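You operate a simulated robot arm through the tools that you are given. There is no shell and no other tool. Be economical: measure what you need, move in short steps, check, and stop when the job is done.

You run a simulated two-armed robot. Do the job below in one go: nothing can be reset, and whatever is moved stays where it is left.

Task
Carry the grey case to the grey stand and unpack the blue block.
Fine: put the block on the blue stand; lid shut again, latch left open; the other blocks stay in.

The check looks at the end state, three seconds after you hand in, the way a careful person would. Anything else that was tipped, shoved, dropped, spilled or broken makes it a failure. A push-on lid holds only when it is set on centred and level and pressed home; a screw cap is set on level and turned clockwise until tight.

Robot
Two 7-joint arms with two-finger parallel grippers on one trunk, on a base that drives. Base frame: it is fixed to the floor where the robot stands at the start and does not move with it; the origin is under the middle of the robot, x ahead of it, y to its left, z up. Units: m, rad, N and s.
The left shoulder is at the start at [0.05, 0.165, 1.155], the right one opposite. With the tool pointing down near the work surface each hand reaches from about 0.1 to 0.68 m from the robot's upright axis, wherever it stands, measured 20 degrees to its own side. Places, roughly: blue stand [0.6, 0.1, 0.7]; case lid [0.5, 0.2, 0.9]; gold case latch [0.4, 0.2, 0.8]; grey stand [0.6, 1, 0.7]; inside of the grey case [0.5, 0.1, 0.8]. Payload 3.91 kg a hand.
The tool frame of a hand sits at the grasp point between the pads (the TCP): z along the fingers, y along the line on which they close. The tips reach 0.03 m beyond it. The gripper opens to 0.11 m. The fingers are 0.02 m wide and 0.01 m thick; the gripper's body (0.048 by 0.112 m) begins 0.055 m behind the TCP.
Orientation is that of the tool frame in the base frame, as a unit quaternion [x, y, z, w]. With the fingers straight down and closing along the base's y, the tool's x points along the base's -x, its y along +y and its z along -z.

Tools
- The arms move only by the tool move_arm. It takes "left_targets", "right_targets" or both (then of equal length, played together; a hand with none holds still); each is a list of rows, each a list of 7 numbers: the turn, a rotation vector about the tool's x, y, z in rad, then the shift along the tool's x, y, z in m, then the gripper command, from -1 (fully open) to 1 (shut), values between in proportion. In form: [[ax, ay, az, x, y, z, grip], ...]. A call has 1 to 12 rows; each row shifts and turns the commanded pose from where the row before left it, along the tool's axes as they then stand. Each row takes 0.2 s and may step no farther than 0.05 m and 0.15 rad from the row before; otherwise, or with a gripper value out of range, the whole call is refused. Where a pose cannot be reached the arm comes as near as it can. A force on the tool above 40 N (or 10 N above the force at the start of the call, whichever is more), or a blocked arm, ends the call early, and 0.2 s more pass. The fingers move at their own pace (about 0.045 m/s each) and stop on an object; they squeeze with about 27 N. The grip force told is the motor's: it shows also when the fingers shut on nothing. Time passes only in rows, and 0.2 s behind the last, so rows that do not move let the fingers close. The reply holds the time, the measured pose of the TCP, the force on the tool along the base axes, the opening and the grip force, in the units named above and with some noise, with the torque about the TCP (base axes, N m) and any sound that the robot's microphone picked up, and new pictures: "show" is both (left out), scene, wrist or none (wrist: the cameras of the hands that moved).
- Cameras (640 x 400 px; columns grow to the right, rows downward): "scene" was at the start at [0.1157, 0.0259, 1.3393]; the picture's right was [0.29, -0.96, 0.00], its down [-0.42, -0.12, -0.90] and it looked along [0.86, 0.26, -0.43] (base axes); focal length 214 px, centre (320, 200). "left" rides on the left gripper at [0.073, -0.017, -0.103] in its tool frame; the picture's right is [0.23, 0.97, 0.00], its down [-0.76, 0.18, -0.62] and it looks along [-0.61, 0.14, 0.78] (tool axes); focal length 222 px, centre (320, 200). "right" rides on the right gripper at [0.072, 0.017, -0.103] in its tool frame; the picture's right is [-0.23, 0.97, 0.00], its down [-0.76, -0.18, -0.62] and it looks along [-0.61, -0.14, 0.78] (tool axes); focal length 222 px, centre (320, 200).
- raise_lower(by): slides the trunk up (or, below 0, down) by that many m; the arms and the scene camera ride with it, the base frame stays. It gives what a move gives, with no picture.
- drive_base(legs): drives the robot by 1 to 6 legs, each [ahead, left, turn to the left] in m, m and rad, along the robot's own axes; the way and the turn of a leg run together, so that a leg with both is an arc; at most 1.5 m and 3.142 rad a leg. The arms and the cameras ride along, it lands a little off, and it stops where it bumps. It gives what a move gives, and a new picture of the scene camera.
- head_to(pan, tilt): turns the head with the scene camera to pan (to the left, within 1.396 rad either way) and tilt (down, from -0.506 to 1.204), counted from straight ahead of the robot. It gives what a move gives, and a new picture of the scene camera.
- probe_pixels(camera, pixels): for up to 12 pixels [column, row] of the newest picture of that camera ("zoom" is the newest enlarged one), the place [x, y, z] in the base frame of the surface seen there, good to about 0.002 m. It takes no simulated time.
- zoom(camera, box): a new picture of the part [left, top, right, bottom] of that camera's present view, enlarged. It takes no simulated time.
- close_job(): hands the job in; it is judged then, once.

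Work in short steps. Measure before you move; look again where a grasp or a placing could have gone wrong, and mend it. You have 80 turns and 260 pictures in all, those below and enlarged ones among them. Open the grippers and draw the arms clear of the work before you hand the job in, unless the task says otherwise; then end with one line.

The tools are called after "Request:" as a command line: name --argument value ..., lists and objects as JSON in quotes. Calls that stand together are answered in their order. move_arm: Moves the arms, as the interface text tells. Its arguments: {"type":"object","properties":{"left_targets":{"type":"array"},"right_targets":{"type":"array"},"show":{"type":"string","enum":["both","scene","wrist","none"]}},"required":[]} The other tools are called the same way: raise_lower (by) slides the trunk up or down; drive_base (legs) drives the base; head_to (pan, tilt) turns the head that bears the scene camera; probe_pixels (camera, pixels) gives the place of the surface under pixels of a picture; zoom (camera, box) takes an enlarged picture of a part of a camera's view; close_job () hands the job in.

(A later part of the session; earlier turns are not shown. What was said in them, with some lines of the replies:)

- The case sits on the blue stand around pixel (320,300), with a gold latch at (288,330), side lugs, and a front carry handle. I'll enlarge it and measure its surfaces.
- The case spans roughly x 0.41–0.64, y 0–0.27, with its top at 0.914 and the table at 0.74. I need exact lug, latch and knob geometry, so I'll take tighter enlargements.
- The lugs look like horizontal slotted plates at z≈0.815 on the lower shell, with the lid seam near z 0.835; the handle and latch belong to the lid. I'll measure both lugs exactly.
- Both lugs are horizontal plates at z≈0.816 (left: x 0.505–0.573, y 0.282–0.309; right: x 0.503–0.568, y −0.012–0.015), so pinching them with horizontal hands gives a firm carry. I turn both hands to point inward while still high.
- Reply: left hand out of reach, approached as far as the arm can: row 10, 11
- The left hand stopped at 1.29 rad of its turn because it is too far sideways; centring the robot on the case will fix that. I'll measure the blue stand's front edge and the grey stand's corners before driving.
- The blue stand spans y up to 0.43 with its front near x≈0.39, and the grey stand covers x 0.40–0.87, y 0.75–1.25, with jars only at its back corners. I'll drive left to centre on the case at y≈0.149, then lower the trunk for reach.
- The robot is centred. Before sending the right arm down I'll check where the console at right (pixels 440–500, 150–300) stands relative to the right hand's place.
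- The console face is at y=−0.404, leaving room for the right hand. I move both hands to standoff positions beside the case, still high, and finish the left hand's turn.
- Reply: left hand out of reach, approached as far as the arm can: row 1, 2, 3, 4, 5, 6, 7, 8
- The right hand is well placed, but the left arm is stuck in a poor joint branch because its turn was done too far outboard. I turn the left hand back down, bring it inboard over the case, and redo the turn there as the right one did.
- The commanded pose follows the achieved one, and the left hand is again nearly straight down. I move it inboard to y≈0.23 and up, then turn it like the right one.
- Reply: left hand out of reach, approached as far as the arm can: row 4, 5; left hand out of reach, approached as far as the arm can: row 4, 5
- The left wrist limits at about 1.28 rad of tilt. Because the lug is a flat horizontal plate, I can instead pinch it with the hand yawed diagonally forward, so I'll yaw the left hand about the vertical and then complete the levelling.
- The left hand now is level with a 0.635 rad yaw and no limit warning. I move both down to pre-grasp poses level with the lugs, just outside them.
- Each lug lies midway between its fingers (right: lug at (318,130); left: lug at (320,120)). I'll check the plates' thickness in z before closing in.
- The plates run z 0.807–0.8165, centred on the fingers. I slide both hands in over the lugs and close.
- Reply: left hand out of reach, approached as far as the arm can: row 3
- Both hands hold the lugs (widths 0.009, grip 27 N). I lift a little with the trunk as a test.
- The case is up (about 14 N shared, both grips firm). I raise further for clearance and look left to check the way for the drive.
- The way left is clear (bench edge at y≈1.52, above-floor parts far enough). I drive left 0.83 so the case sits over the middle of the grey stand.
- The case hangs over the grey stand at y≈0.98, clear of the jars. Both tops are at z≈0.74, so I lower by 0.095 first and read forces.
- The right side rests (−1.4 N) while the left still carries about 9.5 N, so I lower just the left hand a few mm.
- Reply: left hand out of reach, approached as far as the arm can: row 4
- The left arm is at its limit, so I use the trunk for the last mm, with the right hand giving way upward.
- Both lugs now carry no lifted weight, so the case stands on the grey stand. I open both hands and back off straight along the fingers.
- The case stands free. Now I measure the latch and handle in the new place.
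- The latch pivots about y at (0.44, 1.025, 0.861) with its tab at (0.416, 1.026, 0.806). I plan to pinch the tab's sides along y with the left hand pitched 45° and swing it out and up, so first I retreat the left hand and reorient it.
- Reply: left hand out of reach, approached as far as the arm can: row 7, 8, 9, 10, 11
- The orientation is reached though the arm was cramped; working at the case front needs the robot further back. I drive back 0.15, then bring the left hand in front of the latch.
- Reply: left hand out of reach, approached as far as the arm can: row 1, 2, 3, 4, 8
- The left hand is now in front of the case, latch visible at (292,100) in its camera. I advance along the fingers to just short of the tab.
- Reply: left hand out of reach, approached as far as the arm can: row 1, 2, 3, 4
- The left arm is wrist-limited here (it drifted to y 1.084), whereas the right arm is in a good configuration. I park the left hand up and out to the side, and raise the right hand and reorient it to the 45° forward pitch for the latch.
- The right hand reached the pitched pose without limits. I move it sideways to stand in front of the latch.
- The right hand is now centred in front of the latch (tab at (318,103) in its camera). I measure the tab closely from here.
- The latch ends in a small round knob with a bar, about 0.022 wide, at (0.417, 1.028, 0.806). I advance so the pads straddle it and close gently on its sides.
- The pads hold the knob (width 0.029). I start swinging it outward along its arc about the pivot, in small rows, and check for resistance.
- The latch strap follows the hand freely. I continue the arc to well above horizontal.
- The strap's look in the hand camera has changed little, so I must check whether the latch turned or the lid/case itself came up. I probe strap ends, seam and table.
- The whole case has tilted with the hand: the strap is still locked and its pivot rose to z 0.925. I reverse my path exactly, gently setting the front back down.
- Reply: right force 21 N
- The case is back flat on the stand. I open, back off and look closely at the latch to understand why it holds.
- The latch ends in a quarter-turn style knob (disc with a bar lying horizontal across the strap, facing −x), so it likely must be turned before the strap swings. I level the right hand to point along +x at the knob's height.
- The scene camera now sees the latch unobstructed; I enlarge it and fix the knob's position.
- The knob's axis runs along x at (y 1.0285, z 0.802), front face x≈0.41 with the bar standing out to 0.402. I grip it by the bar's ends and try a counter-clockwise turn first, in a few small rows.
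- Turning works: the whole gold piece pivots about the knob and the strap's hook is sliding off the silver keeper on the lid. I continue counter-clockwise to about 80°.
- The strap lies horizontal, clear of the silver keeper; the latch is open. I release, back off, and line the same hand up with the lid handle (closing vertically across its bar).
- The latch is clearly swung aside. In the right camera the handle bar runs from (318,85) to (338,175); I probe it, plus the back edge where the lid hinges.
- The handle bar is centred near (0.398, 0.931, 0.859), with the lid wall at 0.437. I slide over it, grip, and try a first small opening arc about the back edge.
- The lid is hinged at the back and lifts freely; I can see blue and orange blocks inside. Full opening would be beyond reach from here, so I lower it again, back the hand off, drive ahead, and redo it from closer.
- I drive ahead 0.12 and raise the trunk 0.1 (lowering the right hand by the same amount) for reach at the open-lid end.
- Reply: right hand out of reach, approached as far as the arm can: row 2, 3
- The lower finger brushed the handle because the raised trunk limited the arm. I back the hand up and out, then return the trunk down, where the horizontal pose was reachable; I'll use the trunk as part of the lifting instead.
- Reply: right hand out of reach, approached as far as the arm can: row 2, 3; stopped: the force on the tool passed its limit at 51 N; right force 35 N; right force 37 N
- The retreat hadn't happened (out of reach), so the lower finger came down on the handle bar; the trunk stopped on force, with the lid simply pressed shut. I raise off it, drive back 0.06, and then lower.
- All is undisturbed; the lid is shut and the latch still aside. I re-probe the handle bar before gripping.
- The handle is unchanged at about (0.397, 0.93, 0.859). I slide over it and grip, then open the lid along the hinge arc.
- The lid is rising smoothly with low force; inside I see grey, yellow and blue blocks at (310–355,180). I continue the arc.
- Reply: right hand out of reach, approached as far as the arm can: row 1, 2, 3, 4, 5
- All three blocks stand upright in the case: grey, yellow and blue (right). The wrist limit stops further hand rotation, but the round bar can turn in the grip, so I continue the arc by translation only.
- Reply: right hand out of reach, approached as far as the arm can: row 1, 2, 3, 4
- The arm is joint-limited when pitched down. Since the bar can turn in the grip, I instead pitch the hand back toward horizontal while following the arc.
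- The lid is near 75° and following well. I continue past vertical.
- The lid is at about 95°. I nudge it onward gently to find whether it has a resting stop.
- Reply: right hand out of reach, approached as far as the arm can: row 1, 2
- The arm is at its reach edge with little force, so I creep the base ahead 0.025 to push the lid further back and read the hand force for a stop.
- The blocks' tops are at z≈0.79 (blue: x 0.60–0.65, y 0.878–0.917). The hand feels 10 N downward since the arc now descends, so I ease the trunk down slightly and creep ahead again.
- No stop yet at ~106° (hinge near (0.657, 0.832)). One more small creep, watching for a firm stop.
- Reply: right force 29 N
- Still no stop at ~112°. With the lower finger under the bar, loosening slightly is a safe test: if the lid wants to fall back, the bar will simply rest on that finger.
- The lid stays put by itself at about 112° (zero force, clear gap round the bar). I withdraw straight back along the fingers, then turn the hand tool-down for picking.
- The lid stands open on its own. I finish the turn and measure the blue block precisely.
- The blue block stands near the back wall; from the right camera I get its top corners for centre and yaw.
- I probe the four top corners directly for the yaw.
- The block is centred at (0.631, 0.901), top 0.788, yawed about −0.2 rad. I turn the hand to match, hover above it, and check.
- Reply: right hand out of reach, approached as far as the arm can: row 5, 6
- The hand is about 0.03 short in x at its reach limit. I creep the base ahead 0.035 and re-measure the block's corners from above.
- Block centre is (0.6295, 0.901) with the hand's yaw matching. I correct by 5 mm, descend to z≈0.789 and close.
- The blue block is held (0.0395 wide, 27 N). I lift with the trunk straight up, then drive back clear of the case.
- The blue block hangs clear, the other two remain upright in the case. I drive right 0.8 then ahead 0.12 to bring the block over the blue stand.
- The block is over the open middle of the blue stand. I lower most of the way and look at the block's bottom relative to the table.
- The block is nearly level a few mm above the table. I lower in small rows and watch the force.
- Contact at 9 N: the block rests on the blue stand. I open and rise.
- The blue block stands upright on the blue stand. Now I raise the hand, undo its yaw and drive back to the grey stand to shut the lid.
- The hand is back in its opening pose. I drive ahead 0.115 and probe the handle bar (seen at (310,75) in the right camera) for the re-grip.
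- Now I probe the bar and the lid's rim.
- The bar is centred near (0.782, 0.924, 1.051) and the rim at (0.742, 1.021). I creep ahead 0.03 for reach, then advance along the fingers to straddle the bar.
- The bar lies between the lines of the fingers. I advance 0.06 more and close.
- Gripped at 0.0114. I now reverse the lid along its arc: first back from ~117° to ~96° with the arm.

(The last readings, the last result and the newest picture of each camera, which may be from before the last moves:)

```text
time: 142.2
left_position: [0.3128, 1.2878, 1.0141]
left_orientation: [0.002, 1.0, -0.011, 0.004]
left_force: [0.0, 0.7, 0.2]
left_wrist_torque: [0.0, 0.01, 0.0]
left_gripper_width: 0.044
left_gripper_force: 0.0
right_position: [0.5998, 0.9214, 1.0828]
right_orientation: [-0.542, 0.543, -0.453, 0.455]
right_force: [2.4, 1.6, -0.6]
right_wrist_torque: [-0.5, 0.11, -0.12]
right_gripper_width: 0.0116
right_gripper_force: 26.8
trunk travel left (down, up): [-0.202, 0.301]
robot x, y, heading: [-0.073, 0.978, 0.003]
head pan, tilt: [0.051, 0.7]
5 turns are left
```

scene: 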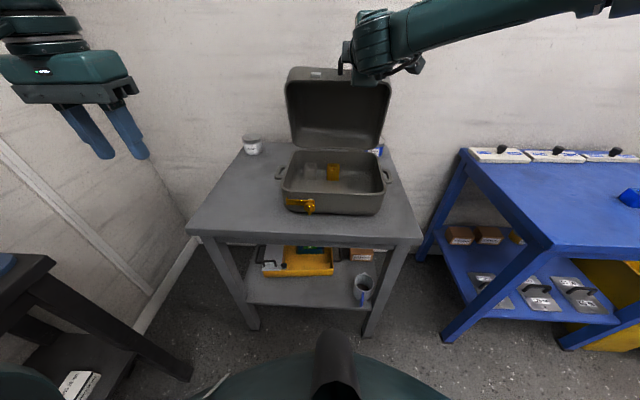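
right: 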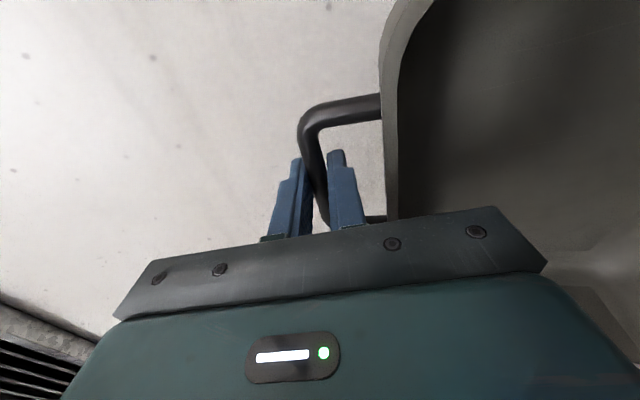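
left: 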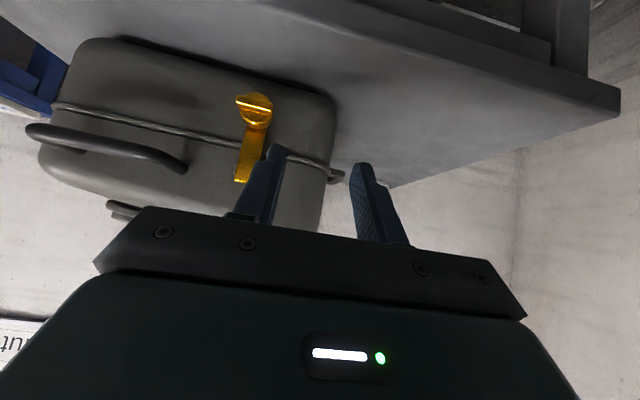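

Five turns remain, so I work in larger batches. The lid is at ~76° and the hand matches its earlier opening pose; I run the reverse of the arc down to ~40°.

Request:
move_arm --right_targets '[[0, 0, 0, 0, 0.0023, -0.0128, 1], [-0.094, 0, 0, 0, 0.0161, -0.031, 1], [-0.094, 0, 0, 0, 0.0229, -0.0264, 1], [-0.094, 0, 0, 0, 0.0285, -0.0205, 1], [-0.094, 0, 0, 0, 0.0324, -0.0133, 1]]' --show "scene"

```text
time: 143.4
left_position: [0.3116, 1.2868, 1.0142]
left_orientation: [0.003, 1.0, -0.011, 0.004]
left_force: [-0.3, 0.0, -0.7]
left_wrist_torque: [-0.05, 0.01, 0.03]
left_gripper_width: 0.044
left_gripper_force: 0.1
right_position: [0.4622, 0.9233, 1.0165]
right_orientation: [-0.617, 0.618, -0.343, 0.346]
right_force: [-2.4, 0.4, 1.2]
right_wrist_torque: [0.05, -0.12, -0.01]
right_gripper_width: 0.0117
right_gripper_force: 26.6
trunk travel left (down, up): [-0.202, 0.301]
robot x, y, heading: [-0.0747, 0.9728, 0.002]
head pan, tilt: [0.051, 0.7]
4 turns are left
```

scene: 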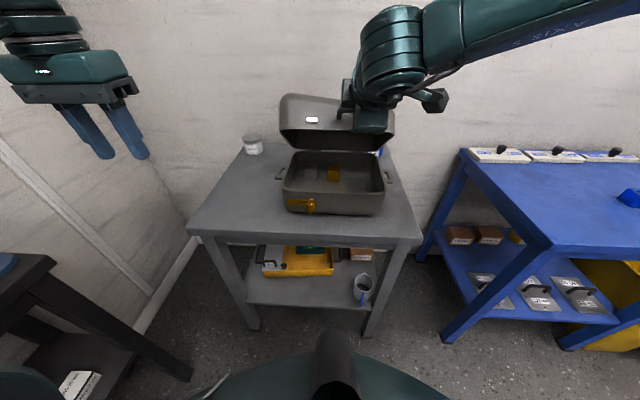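

Exactly on the planned arc. I run the rest down to the closed position.

Request:
move_arm --right_targets '[[0.1117, 0, 0, 0, 0.0349, -0.0056, 1], [0.1117, 0, 0, 0, 0.035, -0.0045, 1], [0.1117, 0, 0, 0, 0.0351, -0.0036, 1], [0.1117, 0, 0, 0, 0.0353, -0.0025, 1], [0.1117, 0, 0, 0, 0.0353, -0.0015, 1], [0, 0, 0, 0, 0.002, 0, 1]]' --show "scene"

Request:
zoom --camera "scene" --box '[260, 110, 410, 230]'

```text
time: 144.8
left_position: [0.3103, 1.288, 1.0161]
left_orientation: [0.002, 1.0, -0.011, 0.004]
left_force: [-0.2, -0.8, 0.6]
left_wrist_torque: [0.0, 0.0, 0.0]
left_gripper_width: 0.0441
left_gripper_force: 0.0
right_position: [0.3907, 0.924, 0.8595]
right_orientation: [-0.496, 0.497, -0.501, 0.506]
right_force: [-6.8, 1.5, 9.5]
right_wrist_torque: [-0.18, -0.22, 0.15]
right_gripper_width: 0.0113
right_gripper_force: 27.1
trunk travel left (down, up): [-0.202, 0.301]
robot x, y, heading: [-0.0719, 0.9776, 0.004]
head pan, tilt: [0.051, 0.7]
```

scene: 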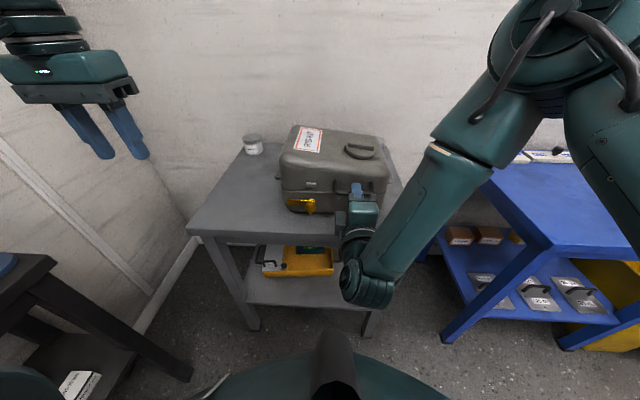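

```text
3.33 times, centred on (335, 170) of scene
3 turns are left
```

zoom: 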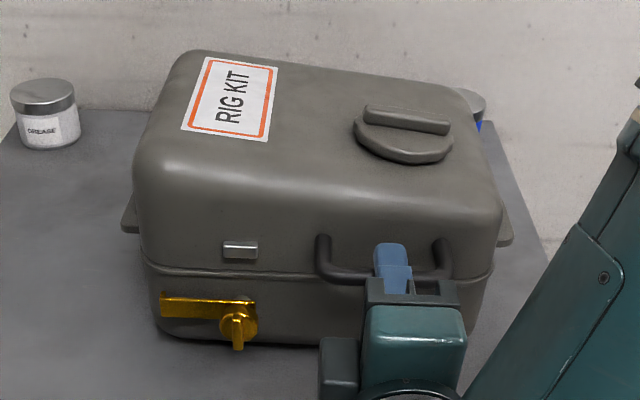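

The lid is shut (closed z, 9.5 N seat force) with the latch still swung aside. I release, retreat straight back, drive back clear, open both grippers fully and take a last look.

Request:
move_arm --right_targets '[[0, 0, 0, 0, 0, 0, 0.4], [0, 0, 0, 0, 0, 0, 0.2], [0, 0, 0, 0, 0, 0, 0.2], [0, 0, 0, 0, 0, -0.03, 0.2], [0, 0, 0, 0, 0, -0.03, 0.2], [0, 0, 0, 0, 0, -0.03, 0.2]]' --show "none"

Request:
drive_base --legs '[[-0.2, 0.0, 0.0]]'

Request:
move_arm --left_targets '[[0, 0, 0, 0, 0, 0, -1], [0, 0, 0, 0, 0, 0, -1], [0, 0, 0, 0, 0, 0, -1], [0, 0, 0, 0, 0, 0, -1]]' --right_targets '[[0, 0, 0, 0, 0, 0, -1], [0, 0, 0, 0, 0, 0, -1], [0, 0, 0, 0, 0, 0, -1], [0, 0, 0, 0, 0, 0, -1]]' --show "scene"

Request:
zoom --camera "scene" --box '[240, 90, 420, 230]'

Request:
zoom --camera "scene" --box '[420, 90, 640, 260]'

```text
time: 146.2
left_position: [0.3116, 1.2871, 1.0133]
left_orientation: [0.002, 1.0, -0.011, 0.005]
left_force: [0.0, -0.9, 0.0]
left_wrist_torque: [0.01, 0.01, 0.03]
left_gripper_width: 0.0439
left_gripper_force: 0.1
right_position: [0.3042, 0.9217, 0.8556]
right_orientation: [-0.496, 0.5, -0.5, 0.503]
right_force: [-0.1, 0.0, 0.8]
right_wrist_torque: [0.01, 0.03, 0.01]
right_gripper_width: 0.0441
right_gripper_force: 0.0
trunk travel left (down, up): [-0.202, 0.301]
robot x, y, heading: [-0.0738, 0.9756, 0.004]
head pan, tilt: [0.051, 0.7]
```

```text
time: 147.8
left_position: [0.1081, 1.2874, 1.0127]
left_orientation: [0.001, 1.0, -0.011, 0.004]
left_force: [0.2, -0.3, 0.3]
left_wrist_torque: [0.04, 0.01, -0.02]
left_gripper_width: 0.0441
left_gripper_force: 0.1
right_position: [0.1011, 0.9214, 0.8556]
right_orientation: [-0.498, 0.499, -0.498, 0.504]
right_force: [0.1, -0.3, 0.4]
right_wrist_torque: [-0.03, -0.01, 0.04]
right_gripper_width: 0.0441
right_gripper_force: 0.0
trunk travel left (down, up): [-0.202, 0.301]
robot x, y, heading: [-0.2755, 0.9752, 0.01]
head pan, tilt: [0.051, 0.7]
```

scene: 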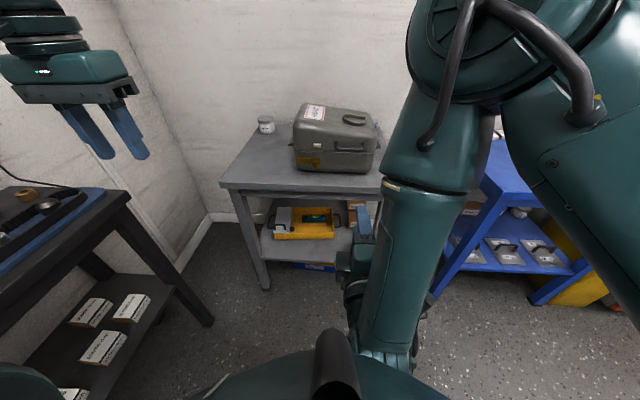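

```text
time: 148.8
left_position: [0.1084, 1.2885, 1.0136]
left_orientation: [0.0, 1.0, -0.012, 0.003]
left_force: [-0.3, -0.1, 0.4]
left_wrist_torque: [0.0, 0.0, 0.0]
left_gripper_width: 0.1101
left_gripper_force: 0.0
right_position: [0.1018, 0.9208, 0.8574]
right_orientation: [-0.497, 0.501, -0.498, 0.504]
right_force: [0.6, -0.1, 0.5]
right_wrist_torque: [-0.01, -0.01, -0.03]
right_gripper_width: 0.1101
right_gripper_force: 0.0
trunk travel left (down, up): [-0.202, 0.301]
robot x, y, heading: [-0.2717, 0.9728, 0.007]
head pan, tilt: [0.051, 0.7]
```

scene: 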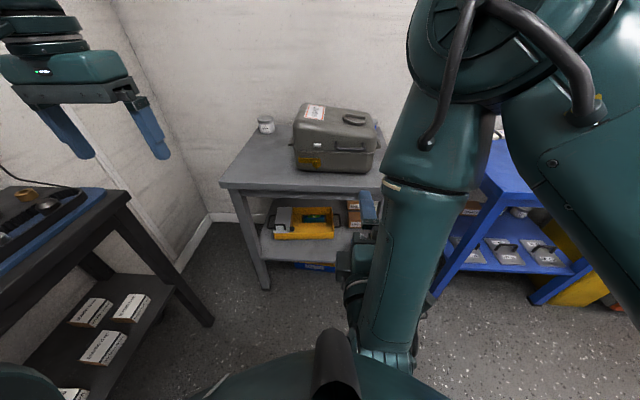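

```text
2.86 times, centred on (330, 160) of scene
```

zoom: 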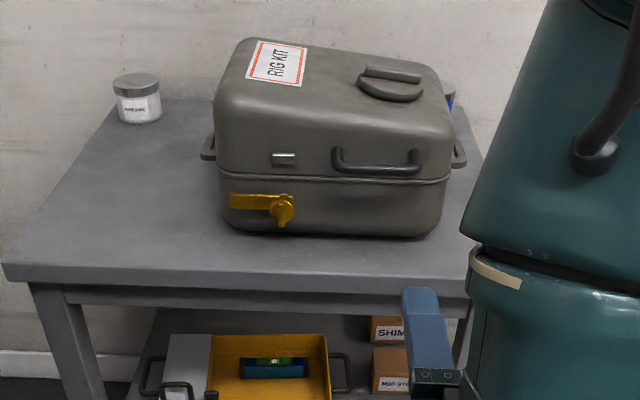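

```text
2.35 times, centred on (530, 175) of scene
2 turns are left
```

zoom: 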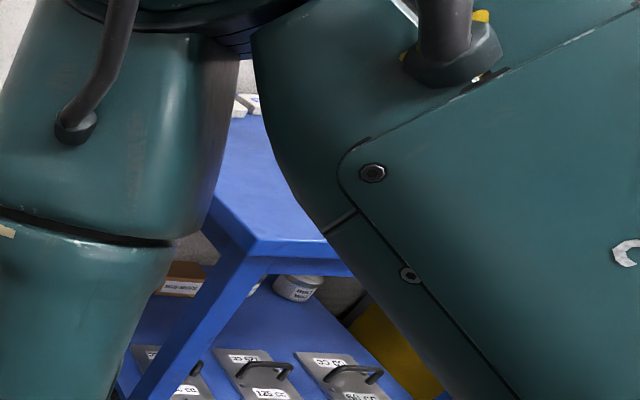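

The case stands shut on the grey stand with its latch swung open. The jars are in place, and both hands are open and clear. I hand the job in.

Request:
close_job

```text
The job is handed in.
```

The grey case is on the grey stand with its lid shut and latch left open. The blue block stands upright on the blue stand, and the grey and yellow blocks are still in the case. While I was working out the latch, the front of the case was lifted about 7 cm and set back down. All three blocks were still standing when I opened it.
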